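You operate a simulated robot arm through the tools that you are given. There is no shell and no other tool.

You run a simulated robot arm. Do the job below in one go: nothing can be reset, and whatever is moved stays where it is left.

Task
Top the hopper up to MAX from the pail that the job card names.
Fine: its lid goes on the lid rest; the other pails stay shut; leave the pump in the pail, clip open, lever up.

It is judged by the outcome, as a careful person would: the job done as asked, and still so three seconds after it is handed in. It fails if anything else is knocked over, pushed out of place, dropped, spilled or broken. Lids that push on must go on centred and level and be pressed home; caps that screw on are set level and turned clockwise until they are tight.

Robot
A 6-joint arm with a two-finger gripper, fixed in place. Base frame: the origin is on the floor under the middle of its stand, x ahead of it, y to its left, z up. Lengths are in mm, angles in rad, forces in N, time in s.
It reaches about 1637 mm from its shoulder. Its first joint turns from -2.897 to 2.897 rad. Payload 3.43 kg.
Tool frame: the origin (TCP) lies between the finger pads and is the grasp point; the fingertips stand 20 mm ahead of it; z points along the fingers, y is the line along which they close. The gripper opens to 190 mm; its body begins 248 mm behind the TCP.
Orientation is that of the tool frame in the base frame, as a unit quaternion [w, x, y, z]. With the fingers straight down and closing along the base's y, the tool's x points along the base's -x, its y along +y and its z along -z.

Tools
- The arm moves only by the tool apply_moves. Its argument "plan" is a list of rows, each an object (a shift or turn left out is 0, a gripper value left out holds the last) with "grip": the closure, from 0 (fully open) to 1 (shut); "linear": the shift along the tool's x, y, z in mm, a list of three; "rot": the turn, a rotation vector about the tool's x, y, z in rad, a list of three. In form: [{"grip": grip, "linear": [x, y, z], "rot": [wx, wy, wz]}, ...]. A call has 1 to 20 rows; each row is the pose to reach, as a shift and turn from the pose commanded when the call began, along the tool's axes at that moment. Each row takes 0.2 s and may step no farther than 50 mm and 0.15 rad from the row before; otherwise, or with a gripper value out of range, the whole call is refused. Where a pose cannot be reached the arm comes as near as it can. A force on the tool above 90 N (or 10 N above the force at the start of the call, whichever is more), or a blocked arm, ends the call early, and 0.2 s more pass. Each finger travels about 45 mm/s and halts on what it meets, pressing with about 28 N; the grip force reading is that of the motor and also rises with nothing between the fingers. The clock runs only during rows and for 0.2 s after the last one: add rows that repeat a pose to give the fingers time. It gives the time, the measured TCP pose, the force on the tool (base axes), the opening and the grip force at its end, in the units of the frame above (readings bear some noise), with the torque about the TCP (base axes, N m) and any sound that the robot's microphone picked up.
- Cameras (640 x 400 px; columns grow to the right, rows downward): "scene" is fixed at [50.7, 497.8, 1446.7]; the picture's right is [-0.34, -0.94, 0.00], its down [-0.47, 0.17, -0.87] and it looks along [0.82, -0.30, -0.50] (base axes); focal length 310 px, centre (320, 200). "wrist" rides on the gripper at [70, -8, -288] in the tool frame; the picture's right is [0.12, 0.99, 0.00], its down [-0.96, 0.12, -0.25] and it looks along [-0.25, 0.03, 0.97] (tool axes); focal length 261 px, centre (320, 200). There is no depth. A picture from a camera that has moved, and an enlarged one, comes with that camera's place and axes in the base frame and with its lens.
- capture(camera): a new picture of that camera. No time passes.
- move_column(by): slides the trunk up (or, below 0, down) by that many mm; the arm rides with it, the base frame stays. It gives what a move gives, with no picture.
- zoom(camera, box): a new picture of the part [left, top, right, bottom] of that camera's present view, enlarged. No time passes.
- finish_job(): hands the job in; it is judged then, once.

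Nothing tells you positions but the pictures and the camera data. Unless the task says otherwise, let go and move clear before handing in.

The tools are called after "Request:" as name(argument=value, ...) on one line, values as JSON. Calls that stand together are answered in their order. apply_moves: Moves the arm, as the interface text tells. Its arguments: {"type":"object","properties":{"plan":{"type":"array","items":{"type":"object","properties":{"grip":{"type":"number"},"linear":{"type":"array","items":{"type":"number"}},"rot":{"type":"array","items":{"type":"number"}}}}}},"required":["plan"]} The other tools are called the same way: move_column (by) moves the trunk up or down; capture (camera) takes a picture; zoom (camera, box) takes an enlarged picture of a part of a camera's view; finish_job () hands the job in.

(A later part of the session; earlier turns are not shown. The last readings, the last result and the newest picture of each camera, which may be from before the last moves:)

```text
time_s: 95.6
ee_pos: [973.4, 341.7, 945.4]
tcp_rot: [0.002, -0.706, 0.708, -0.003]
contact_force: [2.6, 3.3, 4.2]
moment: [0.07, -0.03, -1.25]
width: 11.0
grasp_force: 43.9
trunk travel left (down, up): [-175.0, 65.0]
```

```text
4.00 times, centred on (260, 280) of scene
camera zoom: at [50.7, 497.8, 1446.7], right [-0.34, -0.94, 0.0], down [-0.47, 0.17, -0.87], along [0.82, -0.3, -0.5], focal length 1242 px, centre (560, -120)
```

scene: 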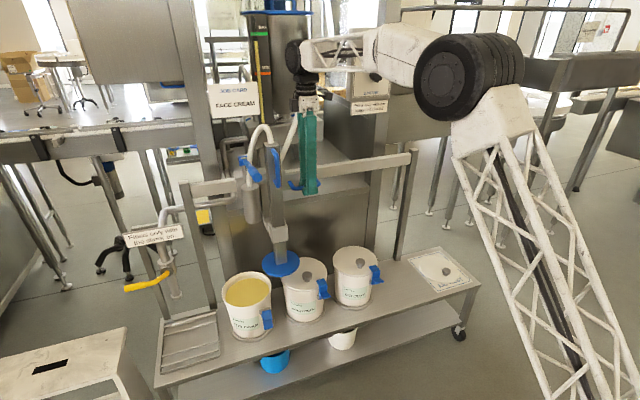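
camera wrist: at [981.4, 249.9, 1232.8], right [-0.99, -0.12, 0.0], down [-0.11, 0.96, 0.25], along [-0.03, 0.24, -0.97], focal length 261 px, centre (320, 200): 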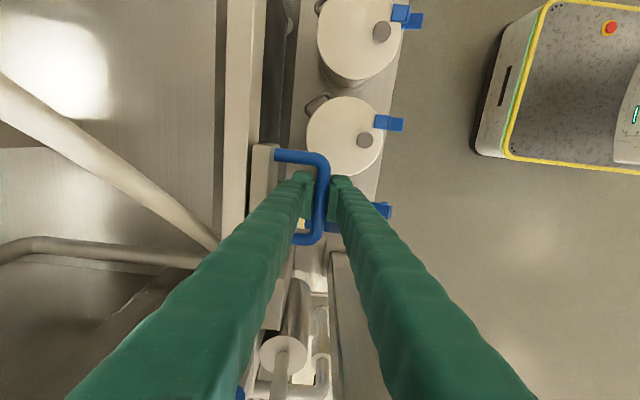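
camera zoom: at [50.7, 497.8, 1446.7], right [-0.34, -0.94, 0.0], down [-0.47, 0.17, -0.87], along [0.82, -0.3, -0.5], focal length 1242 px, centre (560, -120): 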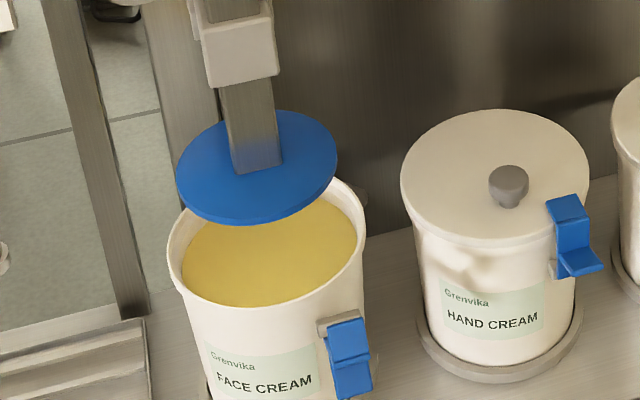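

The disc is now within a millimetre or two of the pail centre in y. I'll release the handle just enough to clear the plate and rise straight up.

Request:
apply_moves(plan=[{"grip": 0.9, "linear": [0, 0, 0]}, {"grip": 0.842, "linear": [0, 0, 0]}, {"grip": 0.842, "linear": [0, 0, 0]}, {"grip": 0.842, "linear": [0, 0, -15]}, {"grip": 0.842, "linear": [0, 0, -40]}, {"grip": 0.842, "linear": [0, 0, -80]}, {"grip": 0.842, "linear": [0, 0, -120]}, {"grip": 0.842, "linear": [0, 0, -160]}, {"grip": 0.842, "linear": [0, 0, -200]}, {"grip": 0.842, "linear": [0, 0, -230]}, {"grip": 0.842, "linear": [0, 0, -230]}])

Request:
capture(camera="wrist")

Request:
zoom(camera="scene", box=[210, 110, 330, 230])

Request:
zoom(camera="scene", box=[210, 230, 310, 330])

```text
time_s: 98.0
ee_pos: [946.0, 331.8, 1151.0]
tcp_rot: [0.003, -0.706, 0.708, -0.002]
contact_force: [-0.6, -1.5, 0.5]
moment: [0.03, -0.12, 0.0]
width: 30.2
grasp_force: 0.0
out of reach, approached as far as the arm can: row 9, 10, 11
trunk travel left (down, up): [-175.0, 65.0]
```

```text
taken
camera wrist: at [952.4, 262.9, 1438.9], right [-0.99, -0.12, -0.01], down [-0.11, 0.96, 0.25], along [-0.02, 0.25, -0.97], focal length 261 px, centre (320, 200)
```

wrist: 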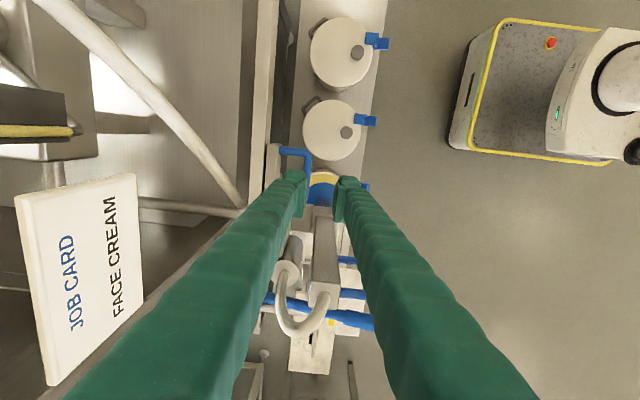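

```text
3.33 times, centred on (270, 170) of scene
camera zoom: at [50.7, 497.8, 1446.7], right [-0.34, -0.94, 0.0], down [-0.47, 0.17, -0.87], along [0.82, -0.3, -0.5], focal length 1035 px, centre (487, 300)
```

zoom: 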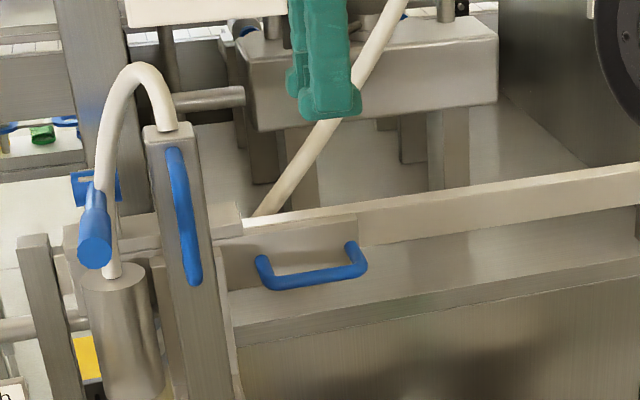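

```text
4.00 times, centred on (260, 280) of scene
camera zoom: at [50.7, 497.8, 1446.7], right [-0.34, -0.94, 0.0], down [-0.47, 0.17, -0.87], along [0.82, -0.3, -0.5], focal length 1242 px, centre (560, -120)
```

zoom: 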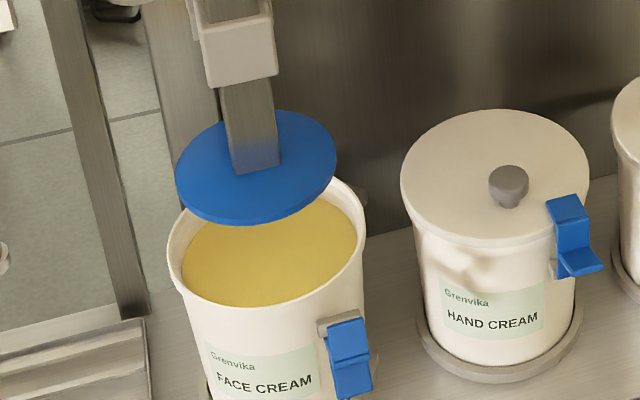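

Request:
zoom(camera="wrist", box=[250, 160, 400, 360])

Request:
zoom(camera="wrist", box=[0, 60, 200, 220])

```text
2.00 times, centred on (325, 260) of wrist
camera zoom: at [952.4, 262.9, 1438.9], right [-0.99, -0.12, -0.01], down [-0.11, 0.96, 0.25], along [-0.02, 0.25, -0.97], focal length 521 px, centre (310, 80)
```

zoom: 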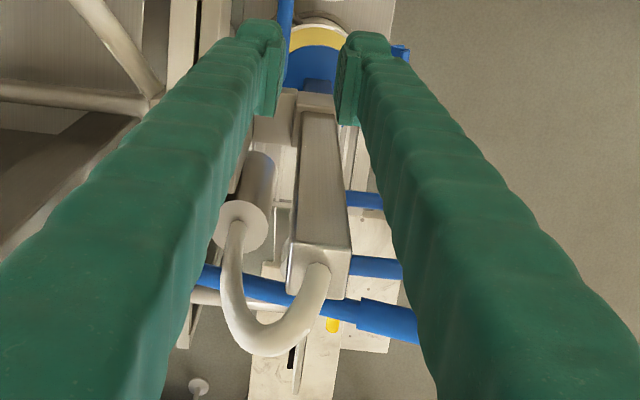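

```text
2.50 times, centred on (100, 140) of wrist
camera zoom: at [952.4, 262.9, 1438.9], right [-0.99, -0.12, -0.01], down [-0.11, 0.96, 0.25], along [-0.02, 0.25, -0.97], focal length 652 px, centre (870, 350)
```

zoom: 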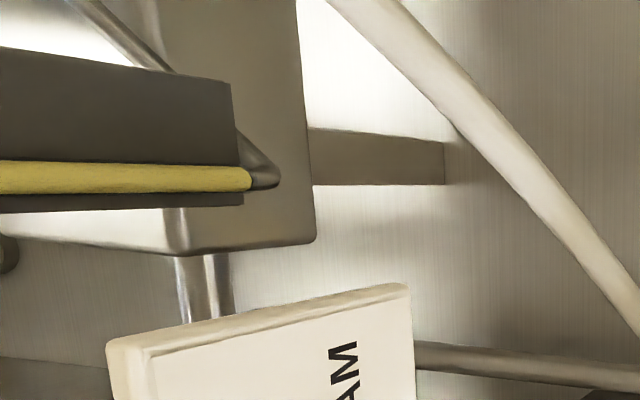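

I'll retreat towards the robot while turning the gripper back so it closes along y, then raise the trunk for more height at the D-handle.

Request:
apply_moves(plan=[{"grip": 0.842, "linear": [0, 25, 1], "rot": [0, 0, 0]}, {"grip": 0.842, "linear": [0, 50, 2], "rot": [0, 0, 0.143]}, {"grip": 0.842, "linear": [0, 75, 3], "rot": [0, 0, 0.286]}, {"grip": 0.842, "linear": [0, 100, 4], "rot": [0, 0, 0.428]}, {"grip": 0.842, "linear": [0, 125, 5], "rot": [0, 0, 0.571]}, {"grip": 0.842, "linear": [0, 150, 6], "rot": [0, 0, 0.714]}, {"grip": 0.842, "linear": [0, 175, 7], "rot": [0, 0, 0.857]}, {"grip": 0.842, "linear": [0, 200, 8], "rot": [0, 0, 1.0]}, {"grip": 0.842, "linear": [0, 225, 9], "rot": [0, 0, 1.142]}, {"grip": 0.842, "linear": [0, 250, 10], "rot": [0, 0, 1.285]}, {"grip": 0.842, "linear": [0, 270, 11], "rot": [0, 0, 1.428]}, {"grip": 0.842, "linear": [0, 290, 11], "rot": [0, 0, 1.5708]}, {"grip": 0.842, "linear": [0, 290, 11], "rot": [0, 0, 1.5708]}])

Request:
move_column(by=65)

Request:
capture(camera="wrist")

Request:
capture(camera="scene")

```text
time_s: 100.8
ee_pos: [656.8, 334.7, 1136.4]
tcp_rot: [0.002, 0.002, 1.0, -0.001]
contact_force: [0.3, -0.3, 0.3]
moment: [0.03, -0.04, -0.01]
width: 29.9
grasp_force: 0.1
trunk travel left (down, up): [-175.0, 65.0]
```

```text
time_s: 101.8
ee_pos: [655.5, 334.5, 1202.6]
tcp_rot: [0.002, 0.001, 1.0, -0.001]
contact_force: [0.3, -0.6, -0.4]
moment: [0.0, 0.01, -0.01]
width: 30.0
grasp_force: 0.0
trunk travel left (down, up): [-240.0, 0.0]
```

```text
taken
camera wrist: at [585.8, 328.5, 1489.7], right [-0.12, 0.99, 0.0], down [0.96, 0.11, 0.25], along [0.25, 0.03, -0.97], focal length 261 px, centre (320, 200)
```

wrist: 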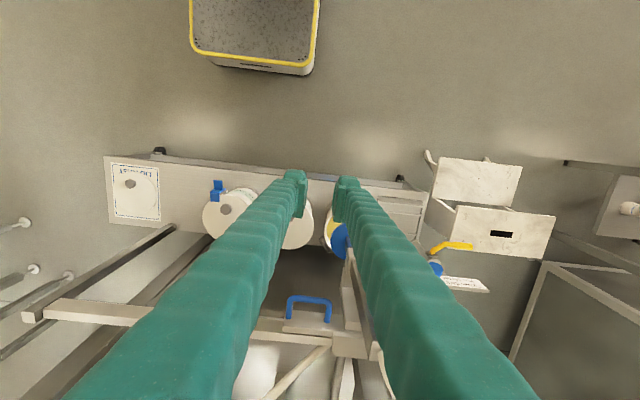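

```text
taken
```

scene: 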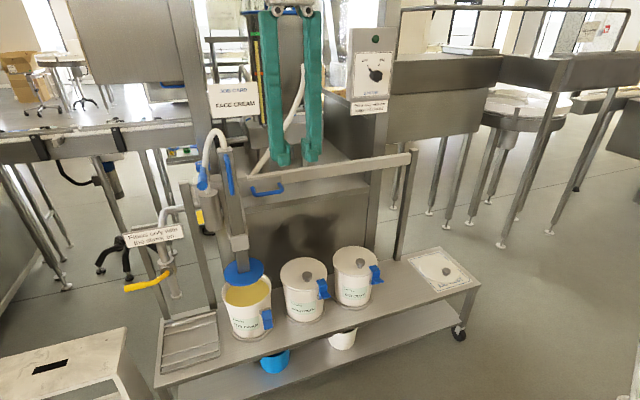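

Request:
apply_moves(plan=[{"grip": 0.842, "linear": [-30, 29, 0]}, {"grip": 0.842, "linear": [-60, 58, 0]}, {"grip": 0.842, "linear": [-90, 87, 0]}, {"grip": 0.842, "linear": [-120, 116, 0]}, {"grip": 0.842, "linear": [-135, 131, 0]}, {"grip": 0.842, "linear": [-135, 131, 0]}])

Request:
capture(camera="wrist")

Request:
zoom(camera="wrist", box=[240, 150, 440, 350])

```text
time_s: 103.2
ee_pos: [792.8, 463.7, 1201.7]
tcp_rot: [0.0, 0.002, 1.0, -0.002]
contact_force: [0.4, -0.1, 0.1]
moment: [-0.02, 0.07, -0.01]
width: 30.2
grasp_force: 0.1
trunk travel left (down, up): [-240.0, 0.0]
```

```text
taken
camera wrist: at [722.0, 458.4, 1489.4], right [-0.12, 0.99, 0.0], down [0.96, 0.11, 0.25], along [0.25, 0.03, -0.97], focal length 261 px, centre (320, 200)
```

wrist: 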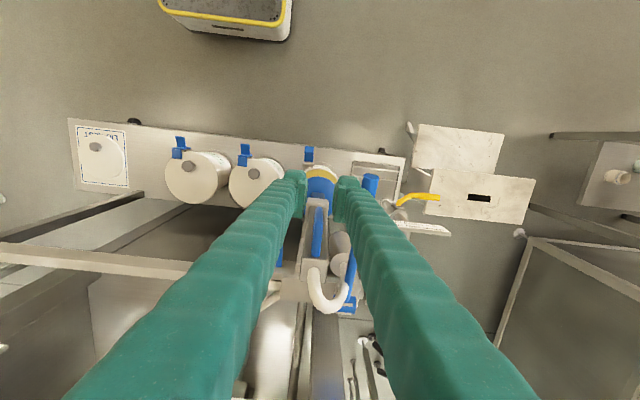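

```text
2.00 times, centred on (340, 250) of wrist
camera zoom: at [722.0, 458.4, 1489.4], right [-0.12, 0.99, 0.0], down [0.96, 0.11, 0.25], along [0.25, 0.03, -0.97], focal length 521 px, centre (280, 100)
```

zoom: 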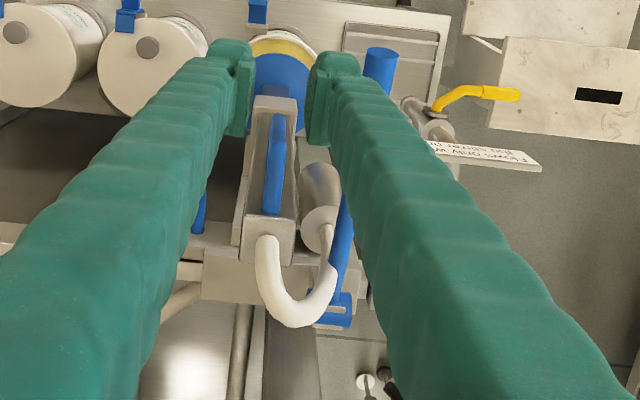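

I can see the D-handle from above. I'll open the fingers wide to get a clear view of the disc against the pail rim before lowering.

Request:
apply_moves(plan=[{"grip": 0.3}, {"grip": 0.1}, {"grip": 0.1}, {"grip": 0.1}, {"grip": 0.1}, {"grip": 0.1}, {"grip": 0.1}, {"grip": 0.1}])

Request:
zoom(camera="wrist", box=[240, 120, 400, 240])

Request:
zoom(camera="wrist", box=[250, 180, 390, 330])

```text
time_s: 105.0
ee_pos: [793.5, 465.2, 1202.3]
tcp_rot: [0.002, 0.001, 1.0, 0.0]
contact_force: [0.1, 1.0, 0.4]
moment: [0.01, 0.02, 0.01]
width: 170.9
grasp_force: 0.0
trunk travel left (down, up): [-240.0, 0.0]
```

```text
3.33 times, centred on (320, 180) of wrist
camera zoom: at [721.7, 458.1, 1489.5], right [-0.12, 0.99, 0.0], down [0.96, 0.11, 0.25], along [0.25, 0.03, -0.97], focal length 869 px, centre (320, 267)
```

zoom: 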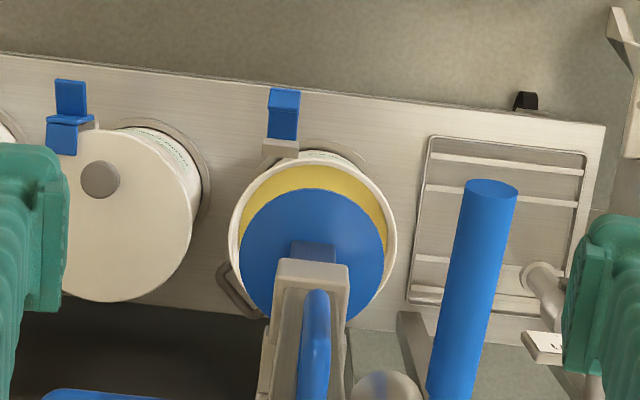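

```text
2.67 times, centred on (320, 255) of wrist
camera zoom: at [721.7, 458.1, 1489.5], right [-0.12, 0.99, 0.0], down [0.96, 0.11, 0.25], along [0.25, 0.03, -0.97], focal length 695 px, centre (320, 53)
```

zoom: 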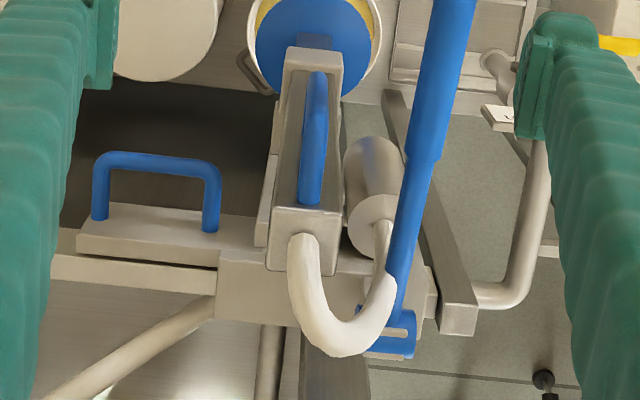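

The disc and pail rim are concentric to within about 1–3 mm. The D-handle's top arm runs along x at y≈472.5 (x 857–911, z≈1120). I'll narrow the fingers to 30 mm, move over it and descend around it.

Request:
apply_moves(plan=[{"grip": 0.842, "linear": [0, 2, 0]}, {"grip": 0.842, "linear": [0, 4, 0]}, {"grip": 0.842, "linear": [0, 6.4, 0]}, {"grip": 0.842, "linear": [0, 6.4, 0]}, {"grip": 0.842, "linear": [0, 6.4, 0]}, {"grip": 0.842, "linear": [0, 6.4, 0]}, {"grip": 0.842, "linear": [0, 6.4, 0]}, {"grip": 0.842, "linear": [-25, 6.4, 0]}, {"grip": 0.842, "linear": [-50, 6.4, 0]}, {"grip": 0.842, "linear": [-72, 6.4, 0]}, {"grip": 0.842, "linear": [-76, 6.4, 10]}, {"grip": 0.842, "linear": [-76, 6.4, 20]}, {"grip": 0.842, "linear": [-76, 6.4, 20]}])

Request:
zoom(camera="wrist", box=[240, 130, 400, 290])

Request:
zoom(camera="scene", box=[180, 90, 300, 210])

```text
time_s: 107.8
ee_pos: [869.4, 471.7, 1182.2]
tcp_rot: [0.002, 0.002, 1.0, 0.0]
contact_force: [0.5, 0.2, 0.4]
moment: [0.02, -0.04, 0.04]
width: 30.2
grasp_force: 0.1
trunk travel left (down, up): [-240.0, 0.0]
```

```text
2.50 times, centred on (320, 210) of wrist
camera zoom: at [797.6, 465.3, 1470.5], right [-0.12, 0.99, 0.0], down [0.96, 0.11, 0.25], along [0.25, 0.03, -0.97], focal length 652 px, centre (320, 175)
```

zoom: 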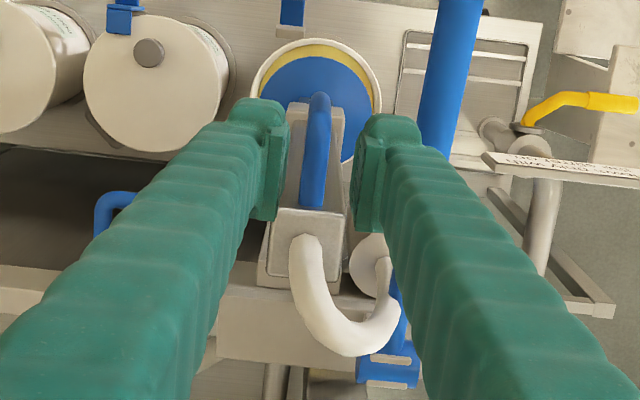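

```text
3.33 times, centred on (240, 150) of scene
camera zoom: at [50.7, 497.8, 1446.7], right [-0.34, -0.94, 0.0], down [-0.47, 0.17, -0.87], along [0.82, -0.3, -0.5], focal length 1035 px, centre (587, 367)
```

zoom: 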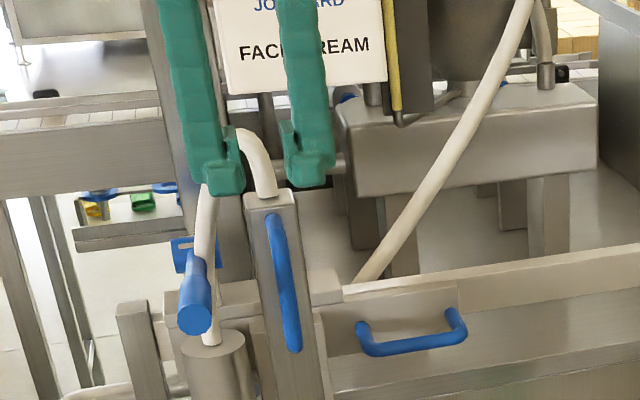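

Aligned. Descending around the handle's top arm.

Request:
apply_moves(plan=[{"grip": 0.842, "linear": [0, -0.5, 15]}, {"grip": 0.842, "linear": [0, -1, 30]}, {"grip": 0.842, "linear": [0, -1, 45]}, {"grip": 0.842, "linear": [0, -1, 60]}, {"grip": 0.842, "linear": [0, -1, 72]}, {"grip": 0.842, "linear": [0, -1, 76]}, {"grip": 0.842, "linear": [0, -1, 76]}])

Request:
zoom(camera="wrist", box=[240, 130, 400, 290])

Request:
zoom(camera="scene", box=[180, 90, 300, 210])

```text
time_s: 109.4
ee_pos: [868.4, 469.6, 1106.2]
tcp_rot: [0.002, 0.001, 1.0, -0.002]
contact_force: [-0.3, -0.1, -0.8]
moment: [0.04, 0.02, 0.02]
width: 30.0
grasp_force: 0.2
trunk travel left (down, up): [-240.0, 0.0]
```

```text
2.50 times, centred on (320, 210) of wrist
camera zoom: at [797.7, 464.3, 1393.9], right [-0.12, 0.99, 0.0], down [0.96, 0.11, 0.25], along [0.25, 0.03, -0.97], focal length 652 px, centre (320, 175)
```

zoom: 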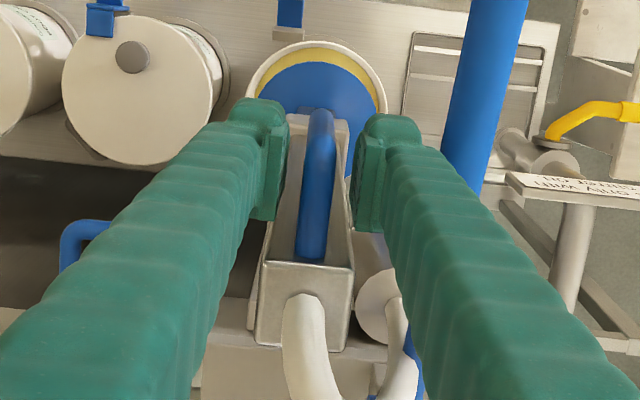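

```text
3.33 times, centred on (240, 150) of scene
camera zoom: at [50.7, 497.8, 1446.7], right [-0.34, -0.94, 0.0], down [-0.47, 0.17, -0.87], along [0.82, -0.3, -0.5], focal length 1035 px, centre (587, 367)
```

zoom: 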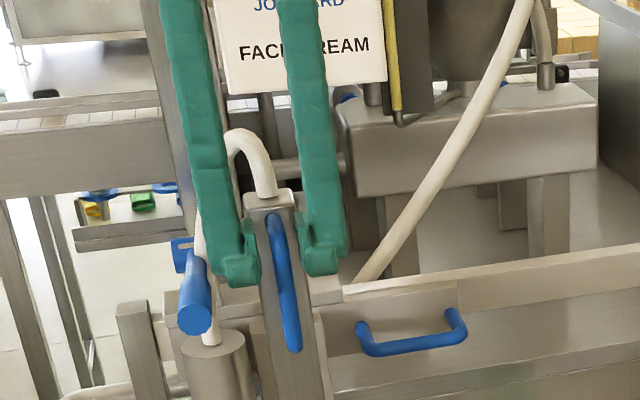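

Request:
apply_moves(plan=[{"grip": 0.9}, {"grip": 0.95}, {"grip": 1}, {"grip": 1}, {"grip": 1}])

Request:
zoom(camera="scene", box=[210, 230, 310, 330])

```text
time_s: 110.6
ee_pos: [868.7, 469.8, 1107.0]
tcp_rot: [0.002, 0.001, 1.0, -0.001]
contact_force: [-0.9, -1.6, -2.3]
moment: [0.0, 0.01, 0.0]
width: 12.8
grasp_force: 44.7
trunk travel left (down, up): [-240.0, 0.0]
```

```text
4.00 times, centred on (260, 280) of scene
camera zoom: at [50.7, 497.8, 1446.7], right [-0.34, -0.94, 0.0], down [-0.47, 0.17, -0.87], along [0.82, -0.3, -0.5], focal length 1242 px, centre (560, -120)
```

zoom: 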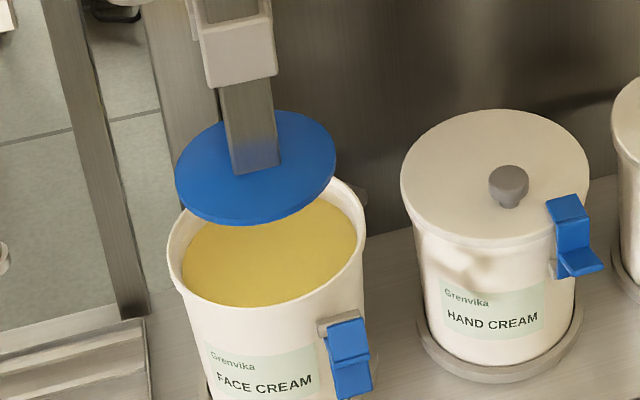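

Gripped on the handle and nothing shifted. Now I'll lower the pump gently and feel for resistance.

Request:
apply_moves(plan=[{"grip": 1, "linear": [0, 0, 3]}, {"grip": 1, "linear": [0, 0, 7]}, {"grip": 1, "linear": [0, 0, 12]}, {"grip": 1, "linear": [0, 0, 17]}, {"grip": 1, "linear": [0, 0, 22]}])

Request:
zoom(camera="scene", box=[210, 230, 310, 330])

```text
time_s: 111.8
ee_pos: [869.1, 470.3, 1083.9]
tcp_rot: [0.001, 0.001, 1.0, -0.002]
contact_force: [0.5, 0.1, -2.7]
moment: [0.02, -0.09, -0.03]
width: 12.4
grasp_force: 44.6
trunk travel left (down, up): [-240.0, 0.0]
```

```text
4.00 times, centred on (260, 280) of scene
camera zoom: at [50.7, 497.8, 1446.7], right [-0.34, -0.94, 0.0], down [-0.47, 0.17, -0.87], along [0.82, -0.3, -0.5], focal length 1242 px, centre (560, -120)
```

zoom: 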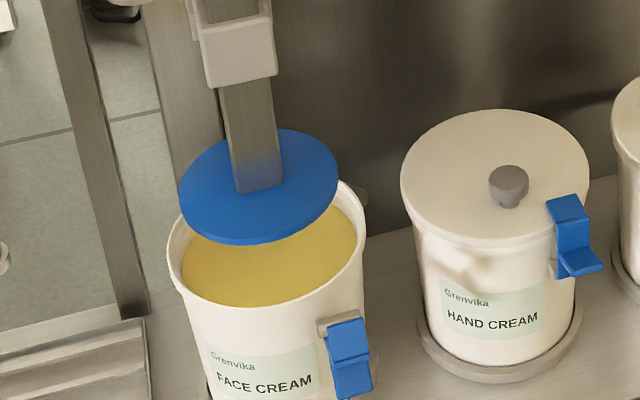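

The pump moves down freely with the disc. I'll continue to just above the rim and check the alignment.

Request:
apply_moves(plan=[{"grip": 1, "linear": [0, 0, 6]}, {"grip": 1, "linear": [0, 0, 13]}, {"grip": 1, "linear": [0, 0, 20]}, {"grip": 1, "linear": [0, 0, 27]}, {"grip": 1, "linear": [0, 0, 32]}])

Request:
zoom(camera="scene", box=[210, 230, 310, 330])

Request:
capture(camera="wrist")

```text
time_s: 113.0
ee_pos: [869.7, 468.8, 1052.9]
tcp_rot: [0.001, 0.002, 1.0, -0.002]
contact_force: [-2.1, -0.7, -6.0]
moment: [0.01, 0.06, -0.02]
width: 12.9
grasp_force: 44.9
trunk travel left (down, up): [-240.0, 0.0]
```

```text
4.00 times, centred on (260, 280) of scene
camera zoom: at [50.7, 497.8, 1446.7], right [-0.34, -0.94, 0.0], down [-0.47, 0.17, -0.87], along [0.82, -0.3, -0.5], focal length 1242 px, centre (560, -120)
```

zoom: 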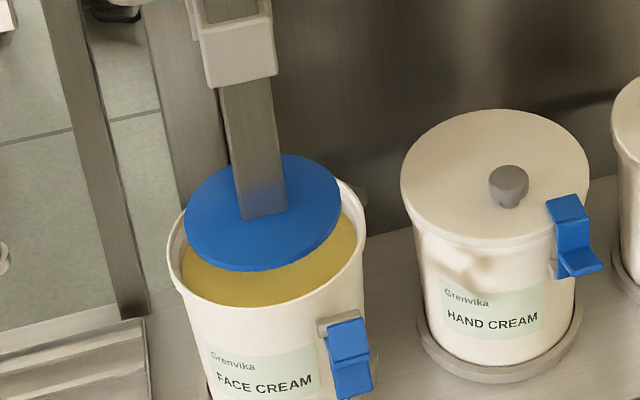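

```text
taken
camera wrist: at [797.9, 464.2, 1339.7], right [-0.12, 0.99, 0.0], down [0.96, 0.11, 0.25], along [0.25, 0.03, -0.97], focal length 261 px, centre (320, 200)
```

wrist: 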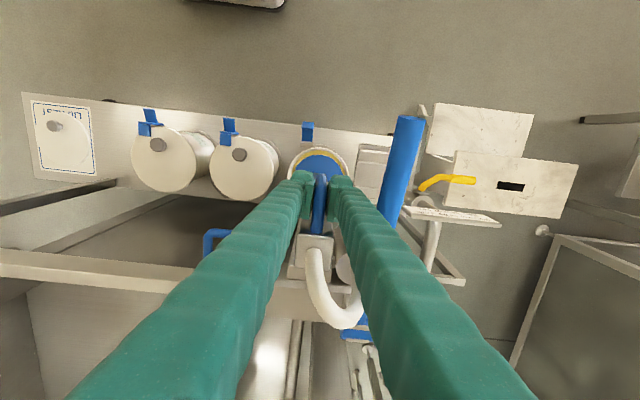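

Request:
apply_moves(plan=[{"grip": 1, "linear": [0, 0, 5]}, {"grip": 1, "linear": [0, 0, 10]}, {"grip": 1, "linear": [0, 0, 15]}, {"grip": 1, "linear": [0, 0, 20]}])

Request:
zoom(camera="scene", box=[220, 250, 300, 320])

Request:
zoom(camera="wrist", box=[270, 120, 370, 210])

```text
time_s: 114.0
ee_pos: [867.8, 470.0, 1031.9]
tcp_rot: [0.002, 0.002, 1.0, -0.001]
contact_force: [-1.3, 0.4, -4.6]
moment: [-0.03, 0.0, 0.04]
width: 12.7
grasp_force: 44.9
trunk travel left (down, up): [-240.0, 0.0]
```

```text
5.71 times, centred on (260, 285) of scene
camera zoom: at [50.7, 497.8, 1446.7], right [-0.34, -0.94, 0.0], down [-0.47, 0.17, -0.87], along [0.82, -0.3, -0.5], focal length 1774 px, centre (663, -286)
```

zoom: 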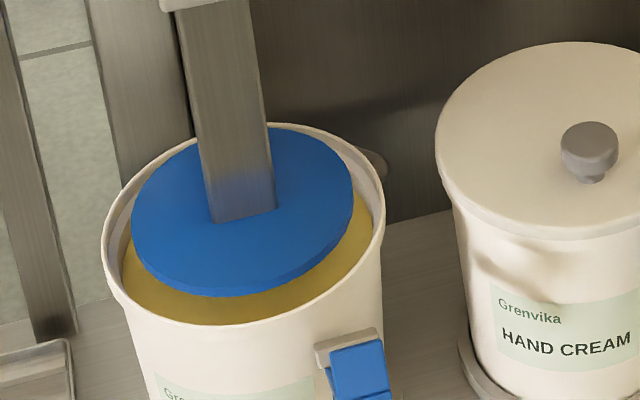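

```text
4.44 times, centred on (320, 165) of wrist
camera zoom: at [797.8, 464.0, 1320.0], right [-0.12, 0.99, 0.0], down [0.96, 0.11, 0.25], along [0.25, 0.03, -0.97], focal length 1158 px, centre (320, 356)
```

zoom: 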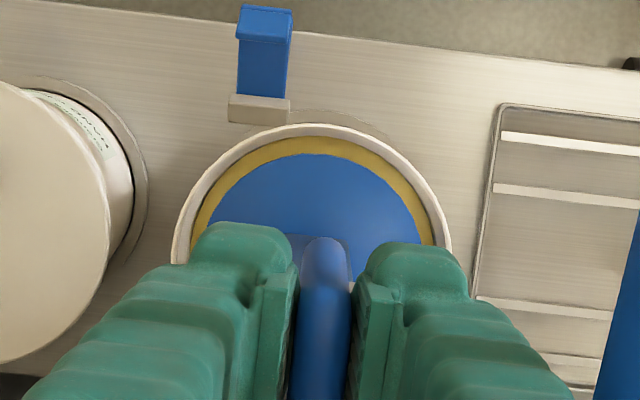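

The disc is just at the rim, offset about 3 mm towards +y. While holding the handle I'll nudge the carriage 3 mm towards −y and recheck.

Request:
apply_moves(plan=[{"grip": 1, "linear": [0, -1.5, 0]}, {"grip": 1, "linear": [0, -3, 0]}, {"grip": 1, "linear": [0, -3.5, 0]}])

Request:
zoom(camera="scene", box=[220, 250, 300, 320])

Request:
zoom(camera="wrist", box=[270, 120, 370, 210])

```text
time_s: 114.8
ee_pos: [869.0, 467.5, 1031.8]
tcp_rot: [0.002, 0.001, 1.0, -0.001]
contact_force: [3.9, 7.3, -6.0]
moment: [0.1, -0.17, -0.11]
width: 12.9
grasp_force: 45.3
trunk travel left (down, up): [-240.0, 0.0]
```

```text
5.71 times, centred on (260, 285) of scene
camera zoom: at [50.7, 497.8, 1446.7], right [-0.34, -0.94, 0.0], down [-0.47, 0.17, -0.87], along [0.82, -0.3, -0.5], focal length 1774 px, centre (663, -286)
```

zoom: 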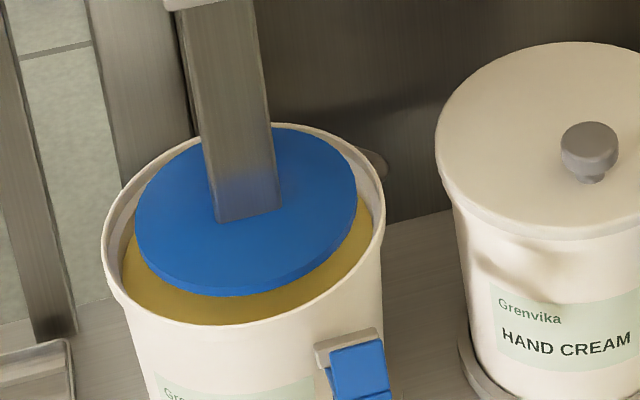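

```text
4.44 times, centred on (320, 165) of wrist
camera zoom: at [797.8, 461.5, 1319.5], right [-0.12, 0.99, 0.0], down [0.96, 0.11, 0.25], along [0.25, 0.03, -0.97], focal length 1158 px, centre (320, 356)
```

zoom: 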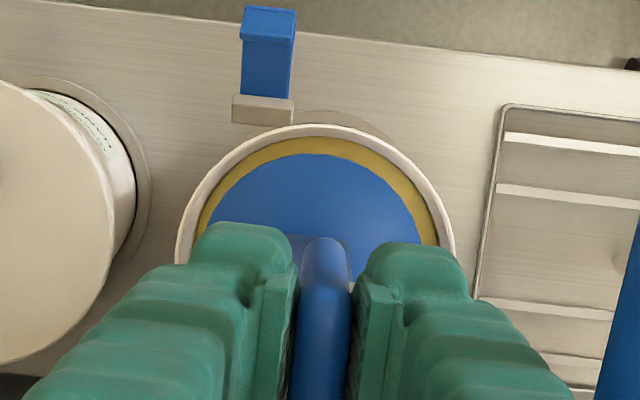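

Now well centred. I'll continue down slowly into the pail, watching the force for contact with the cream.

Request:
apply_moves(plan=[{"grip": 1, "linear": [0, 0.5, 4]}, {"grip": 1, "linear": [0, 0.5, 8]}, {"grip": 1, "linear": [0, 0.5, 12]}])

Request:
zoom(camera="scene", box=[220, 250, 300, 320])

```text
time_s: 115.6
ee_pos: [868.1, 466.1, 1019.3]
tcp_rot: [0.002, 0.002, 1.0, -0.001]
contact_force: [2.1, 5.1, -6.1]
moment: [0.05, -0.02, -0.05]
width: 12.6
grasp_force: 44.9
trunk travel left (down, up): [-240.0, 0.0]
```

```text
5.71 times, centred on (260, 285) of scene
camera zoom: at [50.7, 497.8, 1446.7], right [-0.34, -0.94, 0.0], down [-0.47, 0.17, -0.87], along [0.82, -0.3, -0.5], focal length 1774 px, centre (663, -286)
```

zoom: 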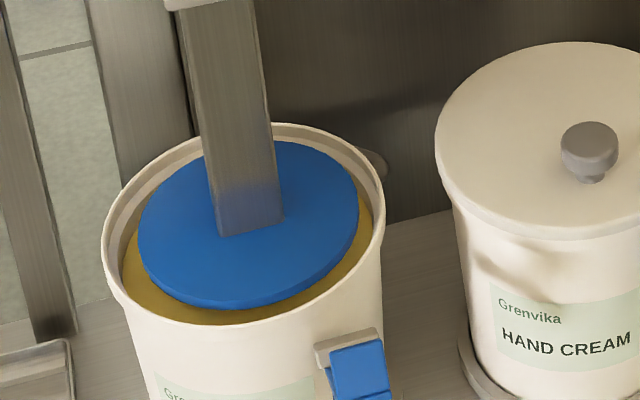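

Request:
apply_moves(plan=[{"grip": 1, "linear": [0, 0, 4]}, {"grip": 1, "linear": [0, 0, 8]}, {"grip": 1, "linear": [0, 0, 12]}])

Request:
zoom(camera="scene", box=[220, 250, 300, 320])

```text
time_s: 116.4
ee_pos: [869.1, 467.7, 1008.5]
tcp_rot: [0.0, 0.001, 1.0, -0.003]
contact_force: [3.1, 5.8, -4.6]
moment: [0.04, -0.01, -0.03]
width: 12.5
grasp_force: 44.9
trunk travel left (down, up): [-240.0, 0.0]
```

```text
5.71 times, centred on (260, 285) of scene
camera zoom: at [50.7, 497.8, 1446.7], right [-0.34, -0.94, 0.0], down [-0.47, 0.17, -0.87], along [0.82, -0.3, -0.5], focal length 1774 px, centre (663, -286)
```

zoom: 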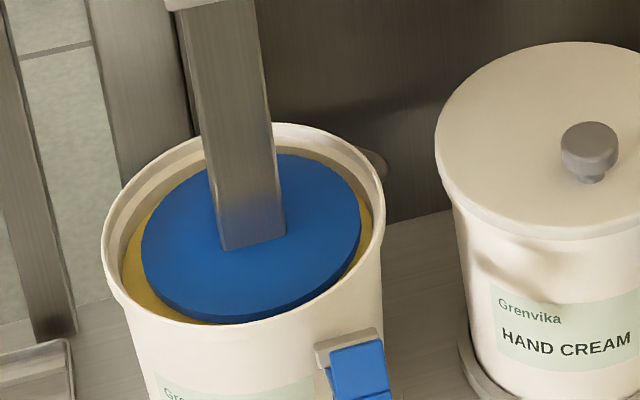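

Request:
apply_moves(plan=[{"grip": 1, "linear": [0, 0, 3]}, {"grip": 1, "linear": [0, 0, 6]}])

Request:
zoom(camera="scene", box=[220, 250, 300, 320])

```text
time_s: 117.0
ee_pos: [869.1, 467.3, 1002.3]
tcp_rot: [0.002, 0.002, 1.0, -0.001]
contact_force: [-0.1, 4.5, -0.3]
moment: [0.01, 0.16, -0.04]
width: 12.9
grasp_force: 45.2
trunk travel left (down, up): [-240.0, 0.0]
```

```text
5.71 times, centred on (260, 285) of scene
camera zoom: at [50.7, 497.8, 1446.7], right [-0.34, -0.94, 0.0], down [-0.47, 0.17, -0.87], along [0.82, -0.3, -0.5], focal length 1774 px, centre (663, -286)
```

zoom: 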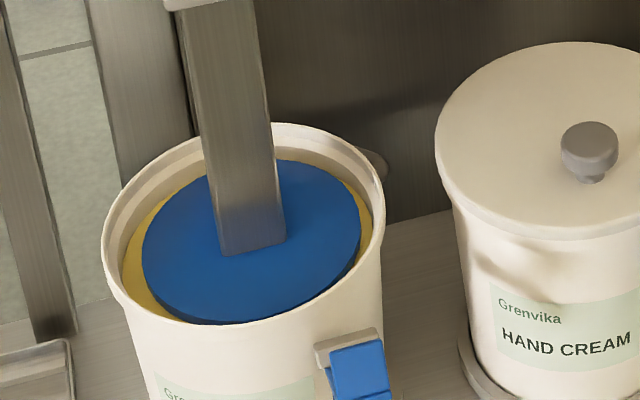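

Request:
apply_moves(plan=[{"grip": 1, "linear": [0, 0, 2]}, {"grip": 1, "linear": [0, 0, 4]}])

Request:
zoom(camera="scene", box=[220, 250, 300, 320])

```text
time_s: 117.6
ee_pos: [868.1, 468.0, 1002.4]
tcp_rot: [0.003, 0.002, 1.0, 0.0]
contact_force: [5.7, 8.6, 35.2]
moment: [0.07, 0.45, -0.09]
width: 12.4
grasp_force: 45.0
trunk travel left (down, up): [-240.0, 0.0]
```

```text
5.71 times, centred on (260, 285) of scene
camera zoom: at [50.7, 497.8, 1446.7], right [-0.34, -0.94, 0.0], down [-0.47, 0.17, -0.87], along [0.82, -0.3, -0.5], focal length 1774 px, centre (663, -286)
```

zoom: 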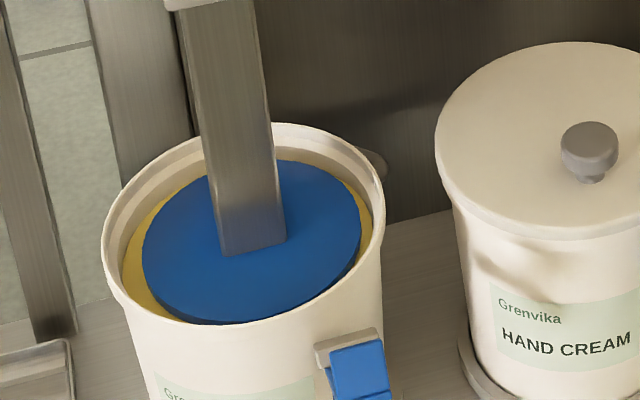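

The disc is now firmly seated on the cream at TCP z≈1002. I'll relieve the push, open the fingers slightly and back off upward.

Request:
apply_moves(plan=[{"grip": 1, "linear": [0, 0.5, -2]}, {"grip": 1, "linear": [0, 0.5, -3.5]}, {"grip": 0.9, "linear": [0, 0.5, -3.5]}, {"grip": 0.842, "linear": [0, 0.5, -3.5]}, {"grip": 0.842, "linear": [0, 0.5, -3.5]}])

Request:
zoom(camera="scene", box=[220, 250, 300, 320])

Request:
zoom(camera="scene", box=[180, 90, 300, 210])

```text
time_s: 118.8
ee_pos: [868.3, 468.2, 1001.1]
tcp_rot: [0.001, 0.002, 1.0, -0.001]
contact_force: [0.2, -0.3, -0.3]
moment: [0.0, 0.02, -0.03]
width: 30.3
grasp_force: 0.1
trunk travel left (down, up): [-240.0, 0.0]
```

```text
5.71 times, centred on (260, 285) of scene
camera zoom: at [50.7, 497.8, 1446.7], right [-0.34, -0.94, 0.0], down [-0.47, 0.17, -0.87], along [0.82, -0.3, -0.5], focal length 1774 px, centre (663, -286)
```

zoom: 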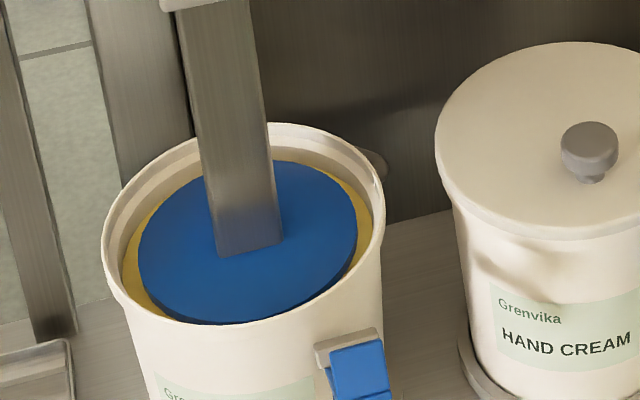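

```text
3.33 times, centred on (240, 150) of scene
camera zoom: at [50.7, 497.8, 1446.7], right [-0.34, -0.94, 0.0], down [-0.47, 0.17, -0.87], along [0.82, -0.3, -0.5], focal length 1035 px, centre (587, 367)
```

zoom: 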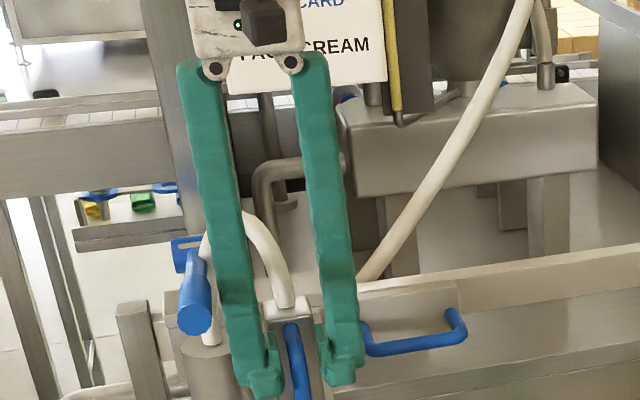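

The pump stays down by itself. Next I'll back off towards the robot, rise, and position above the pump lever.

Request:
apply_moves(plan=[{"grip": 0.842, "linear": [40, 0, 0]}, {"grip": 0.842, "linear": [85, 0, 0]}, {"grip": 0.842, "linear": [128, 0, 0]}, {"grip": 0.75, "linear": [128, 0, -45]}, {"grip": 0.7, "linear": [128, 0, -90]}, {"grip": 0.7, "linear": [128, 0, -135]}, {"grip": 0.7, "linear": [128, 0, -180]}, {"grip": 0.7, "linear": [128, 40, -190]}, {"grip": 0.7, "linear": [128, 72, -190]}, {"grip": 0.7, "linear": [98, 72, -190]}, {"grip": 0.7, "linear": [68, 72, -190]}, {"grip": 0.7, "linear": [68, 72, -190]}])

Request:
capture(camera="wrist")

Request:
zoom(camera="wrist", box=[240, 130, 400, 330])

Request:
zoom(camera="scene", box=[180, 90, 300, 210])

```text
time_s: 121.4
ee_pos: [800.7, 540.2, 1191.6]
tcp_rot: [0.001, 0.001, 1.0, -0.002]
contact_force: [0.2, 0.2, 0.8]
moment: [-0.02, 0.08, 0.0]
width: 56.8
grasp_force: 0.1
trunk travel left (down, up): [-240.0, 0.0]
```

```text
taken
camera wrist: at [729.7, 534.5, 1478.4], right [-0.12, 0.99, 0.0], down [0.96, 0.11, 0.25], along [0.25, 0.03, -0.97], focal length 261 px, centre (320, 200)
```

wrist: 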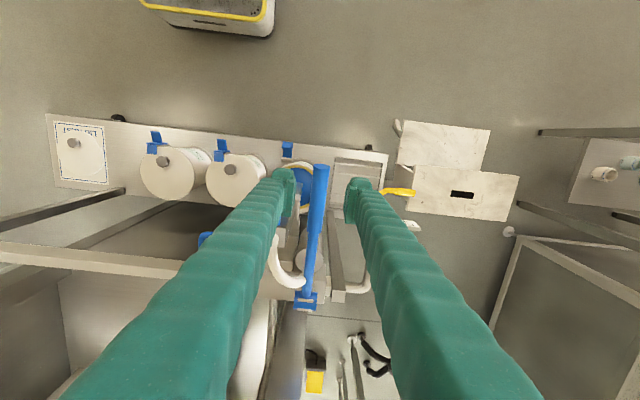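

```text
2.00 times, centred on (320, 230) of wrist
camera zoom: at [729.7, 534.5, 1478.4], right [-0.12, 0.99, 0.0], down [0.96, 0.11, 0.25], along [0.25, 0.03, -0.97], focal length 521 px, centre (320, 140)
```

zoom: 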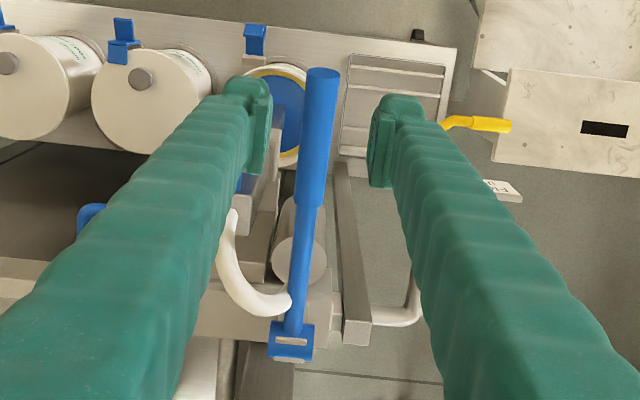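

```text
3.33 times, centred on (240, 150) of scene
camera zoom: at [50.7, 497.8, 1446.7], right [-0.34, -0.94, 0.0], down [-0.47, 0.17, -0.87], along [0.82, -0.3, -0.5], focal length 1035 px, centre (587, 367)
```

zoom: 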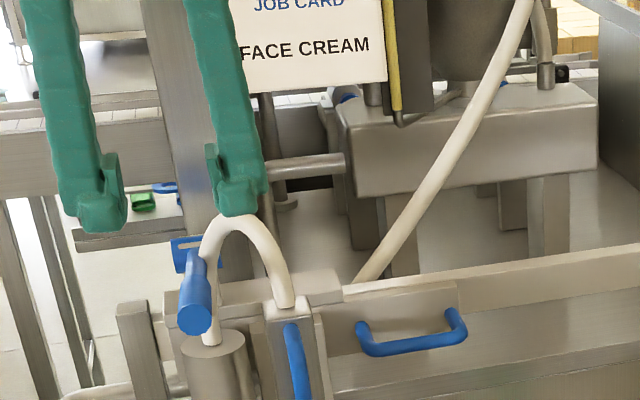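

The lever is up about 11° from its hub near (1030, 541, 1056), with its tip near (776, 541, 1104). I'll descend and grip it about 30 mm in from the tip.

Request:
apply_moves(plan=[{"grip": 0.7, "linear": [-4, 1, 20]}, {"grip": 0.7, "linear": [-8, 1.5, 45]}, {"grip": 0.7, "linear": [-8, 1.5, 70]}, {"grip": 0.7, "linear": [-8, 1.5, 88]}, {"grip": 0.7, "linear": [-8, 1.5, 94]}, {"grip": 0.7, "linear": [-8, 1.5, 94]}])

Request:
zoom(camera="wrist", box=[240, 130, 400, 330])

Request:
zoom(camera="scene", box=[180, 90, 300, 210])

```text
time_s: 122.8
ee_pos: [809.3, 542.0, 1097.6]
tcp_rot: [0.002, 0.001, 1.0, -0.001]
contact_force: [-0.3, -0.5, -0.7]
moment: [0.02, 0.02, 0.0]
width: 57.1
grasp_force: 0.1
trunk travel left (down, up): [-240.0, 0.0]
```

```text
2.00 times, centred on (320, 230) of wrist
camera zoom: at [737.7, 535.3, 1384.8], right [-0.12, 0.99, 0.0], down [0.96, 0.11, 0.25], along [0.25, 0.03, -0.97], focal length 521 px, centre (320, 140)
```

zoom: 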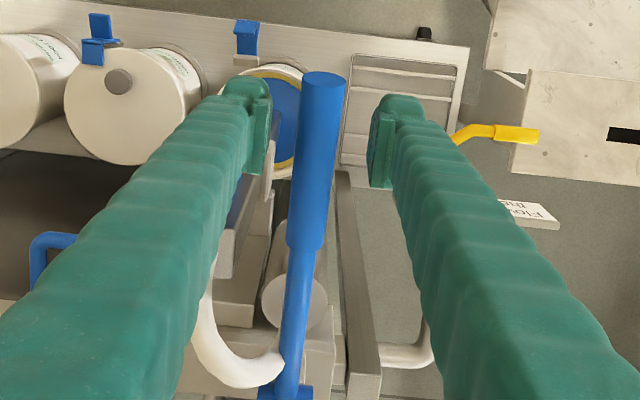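

```text
3.33 times, centred on (240, 150) of scene
camera zoom: at [50.7, 497.8, 1446.7], right [-0.34, -0.94, 0.0], down [-0.47, 0.17, -0.87], along [0.82, -0.3, -0.5], focal length 1035 px, centre (587, 367)
```

zoom: 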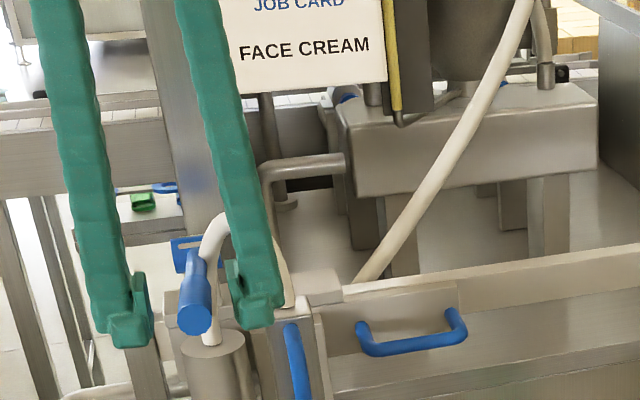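

Request:
apply_moves(plan=[{"grip": 0.8}, {"grip": 0.85}, {"grip": 0.9}, {"grip": 1}, {"grip": 1}, {"grip": 1}])

Request:
zoom(camera="scene", box=[190, 0, 310, 120])

Request:
zoom(camera="scene", box=[220, 250, 300, 320])

```text
time_s: 124.2
ee_pos: [808.6, 540.8, 1098.3]
tcp_rot: [0.0, 0.002, 1.0, -0.002]
contact_force: [-6.8, -10.8, -4.2]
moment: [-0.02, 0.15, -0.14]
width: 22.7
grasp_force: 45.1
trunk travel left (down, up): [-240.0, 0.0]
```

```text
3.33 times, centred on (250, 60) of scene
camera zoom: at [50.7, 497.8, 1446.7], right [-0.34, -0.94, 0.0], down [-0.47, 0.17, -0.87], along [0.82, -0.3, -0.5], focal length 1035 px, centre (553, 667)
```

zoom: 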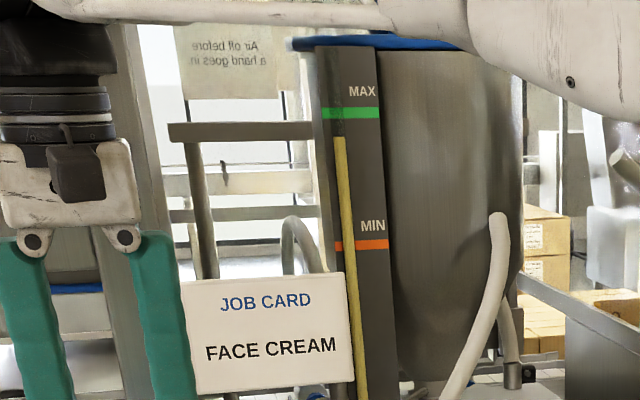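

```text
5.71 times, centred on (260, 285) of scene
camera zoom: at [50.7, 497.8, 1446.7], right [-0.34, -0.94, 0.0], down [-0.47, 0.17, -0.87], along [0.82, -0.3, -0.5], focal length 1774 px, centre (663, -286)
```

zoom: 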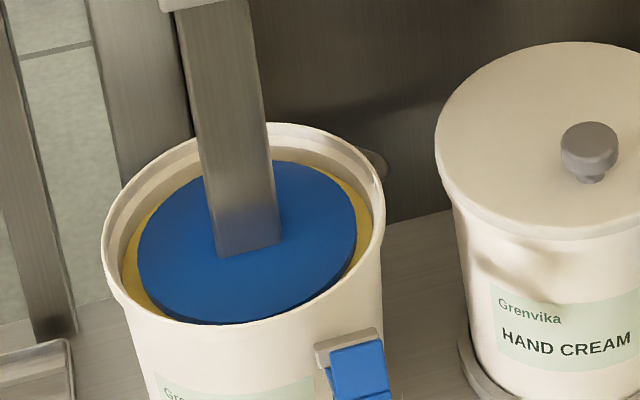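

Gripped on the lever. The gauge reads a little under MAX: the level mark is about 24 px below the MAX line, out of 132 px from MIN to MAX. I'll start a slow downward stroke following the lever's arc and check the force.

Request:
apply_moves(plan=[{"grip": 1, "linear": [0.9, -0.5, 5.4]}, {"grip": 1, "linear": [1.8, -0.5, 10.8]}, {"grip": 1, "linear": [2.5, -0.5, 16.7]}, {"grip": 1, "linear": [3.1, -0.5, 22.6]}])

Request:
zoom(camera="scene", box=[180, 90, 300, 210])

Request:
zoom(camera="scene", box=[240, 0, 290, 62])

```text
time_s: 125.2
ee_pos: [806.2, 540.0, 1076.0]
tcp_rot: [0.002, 0.002, 1.0, -0.001]
contact_force: [-0.6, -6.7, 8.2]
moment: [-0.05, -0.9, -0.1]
width: 22.3
grasp_force: 45.3
trunk travel left (down, up): [-240.0, 0.0]
```

```text
3.33 times, centred on (240, 150) of scene
camera zoom: at [50.7, 497.8, 1446.7], right [-0.34, -0.94, 0.0], down [-0.47, 0.17, -0.87], along [0.82, -0.3, -0.5], focal length 1035 px, centre (587, 367)
```

zoom: 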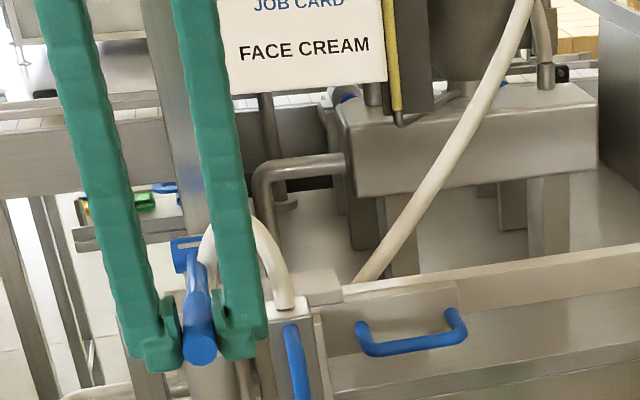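

```text
6.45 times, centred on (265, 31) of scene
camera zoom: at [50.7, 497.8, 1446.7], right [-0.34, -0.94, 0.0], down [-0.47, 0.17, -0.87], along [0.82, -0.3, -0.5], focal length 2003 px, centre (675, 1290)
```

zoom: 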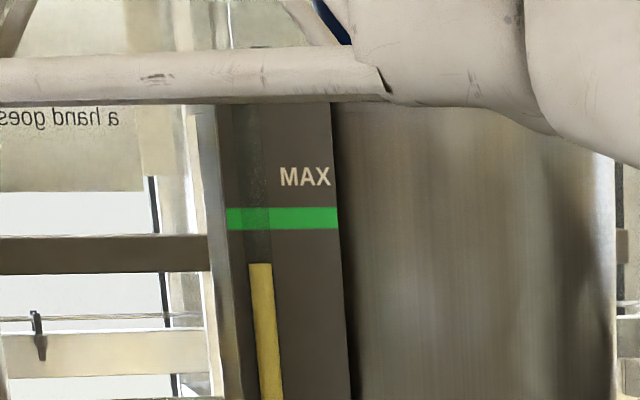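

Request:
apply_moves(plan=[{"grip": 1, "linear": [0.4, -0.3, 5.9]}, {"grip": 1, "linear": [0.8, -0.3, 11.7]}, {"grip": 1, "linear": [0.9, -0.3, 17.6]}, {"grip": 1, "linear": [0.9, -0.3, 23.5]}, {"grip": 1, "linear": [0.6, -0.3, 29.4]}, {"grip": 1, "linear": [0.3, -0.3, 35.3]}, {"grip": 1, "linear": [-0.2, -0.3, 41.2]}, {"grip": 1, "linear": [-0.8, -0.3, 47.1]}, {"grip": 1, "linear": [-1.6, -0.3, 52.9]}, {"grip": 1, "linear": [-2.5, -0.3, 58.7]}])

Request:
zoom(camera="scene", box=[180, 90, 300, 210])

Request:
zoom(camera="scene", box=[240, 0, 290, 62])

```text
time_s: 127.4
ee_pos: [807.0, 540.9, 1017.7]
tcp_rot: [0.002, 0.0, 1.0, -0.001]
contact_force: [-13.1, -6.6, 8.8]
moment: [-0.02, -1.01, 0.33]
width: 20.2
grasp_force: 45.2
trunk travel left (down, up): [-240.0, 0.0]
```

```text
3.33 times, centred on (240, 150) of scene
camera zoom: at [50.7, 497.8, 1446.7], right [-0.34, -0.94, 0.0], down [-0.47, 0.17, -0.87], along [0.82, -0.3, -0.5], focal length 1035 px, centre (587, 367)
```

zoom: 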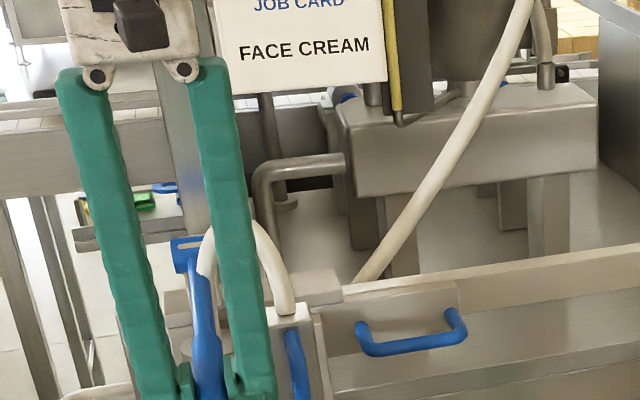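

```text
6.45 times, centred on (265, 31) of scene
camera zoom: at [50.7, 497.8, 1446.7], right [-0.34, -0.94, 0.0], down [-0.47, 0.17, -0.87], along [0.82, -0.3, -0.5], focal length 2003 px, centre (675, 1290)
```

zoom: 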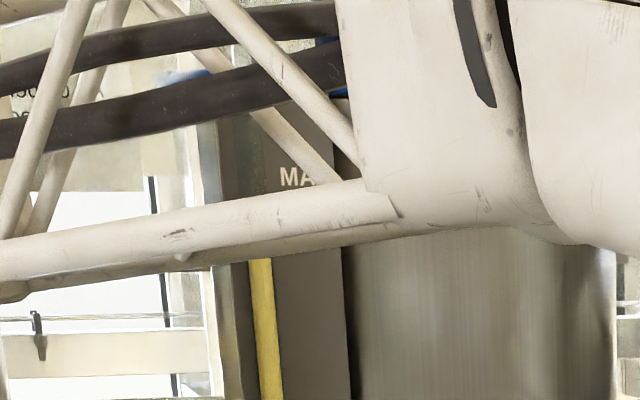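

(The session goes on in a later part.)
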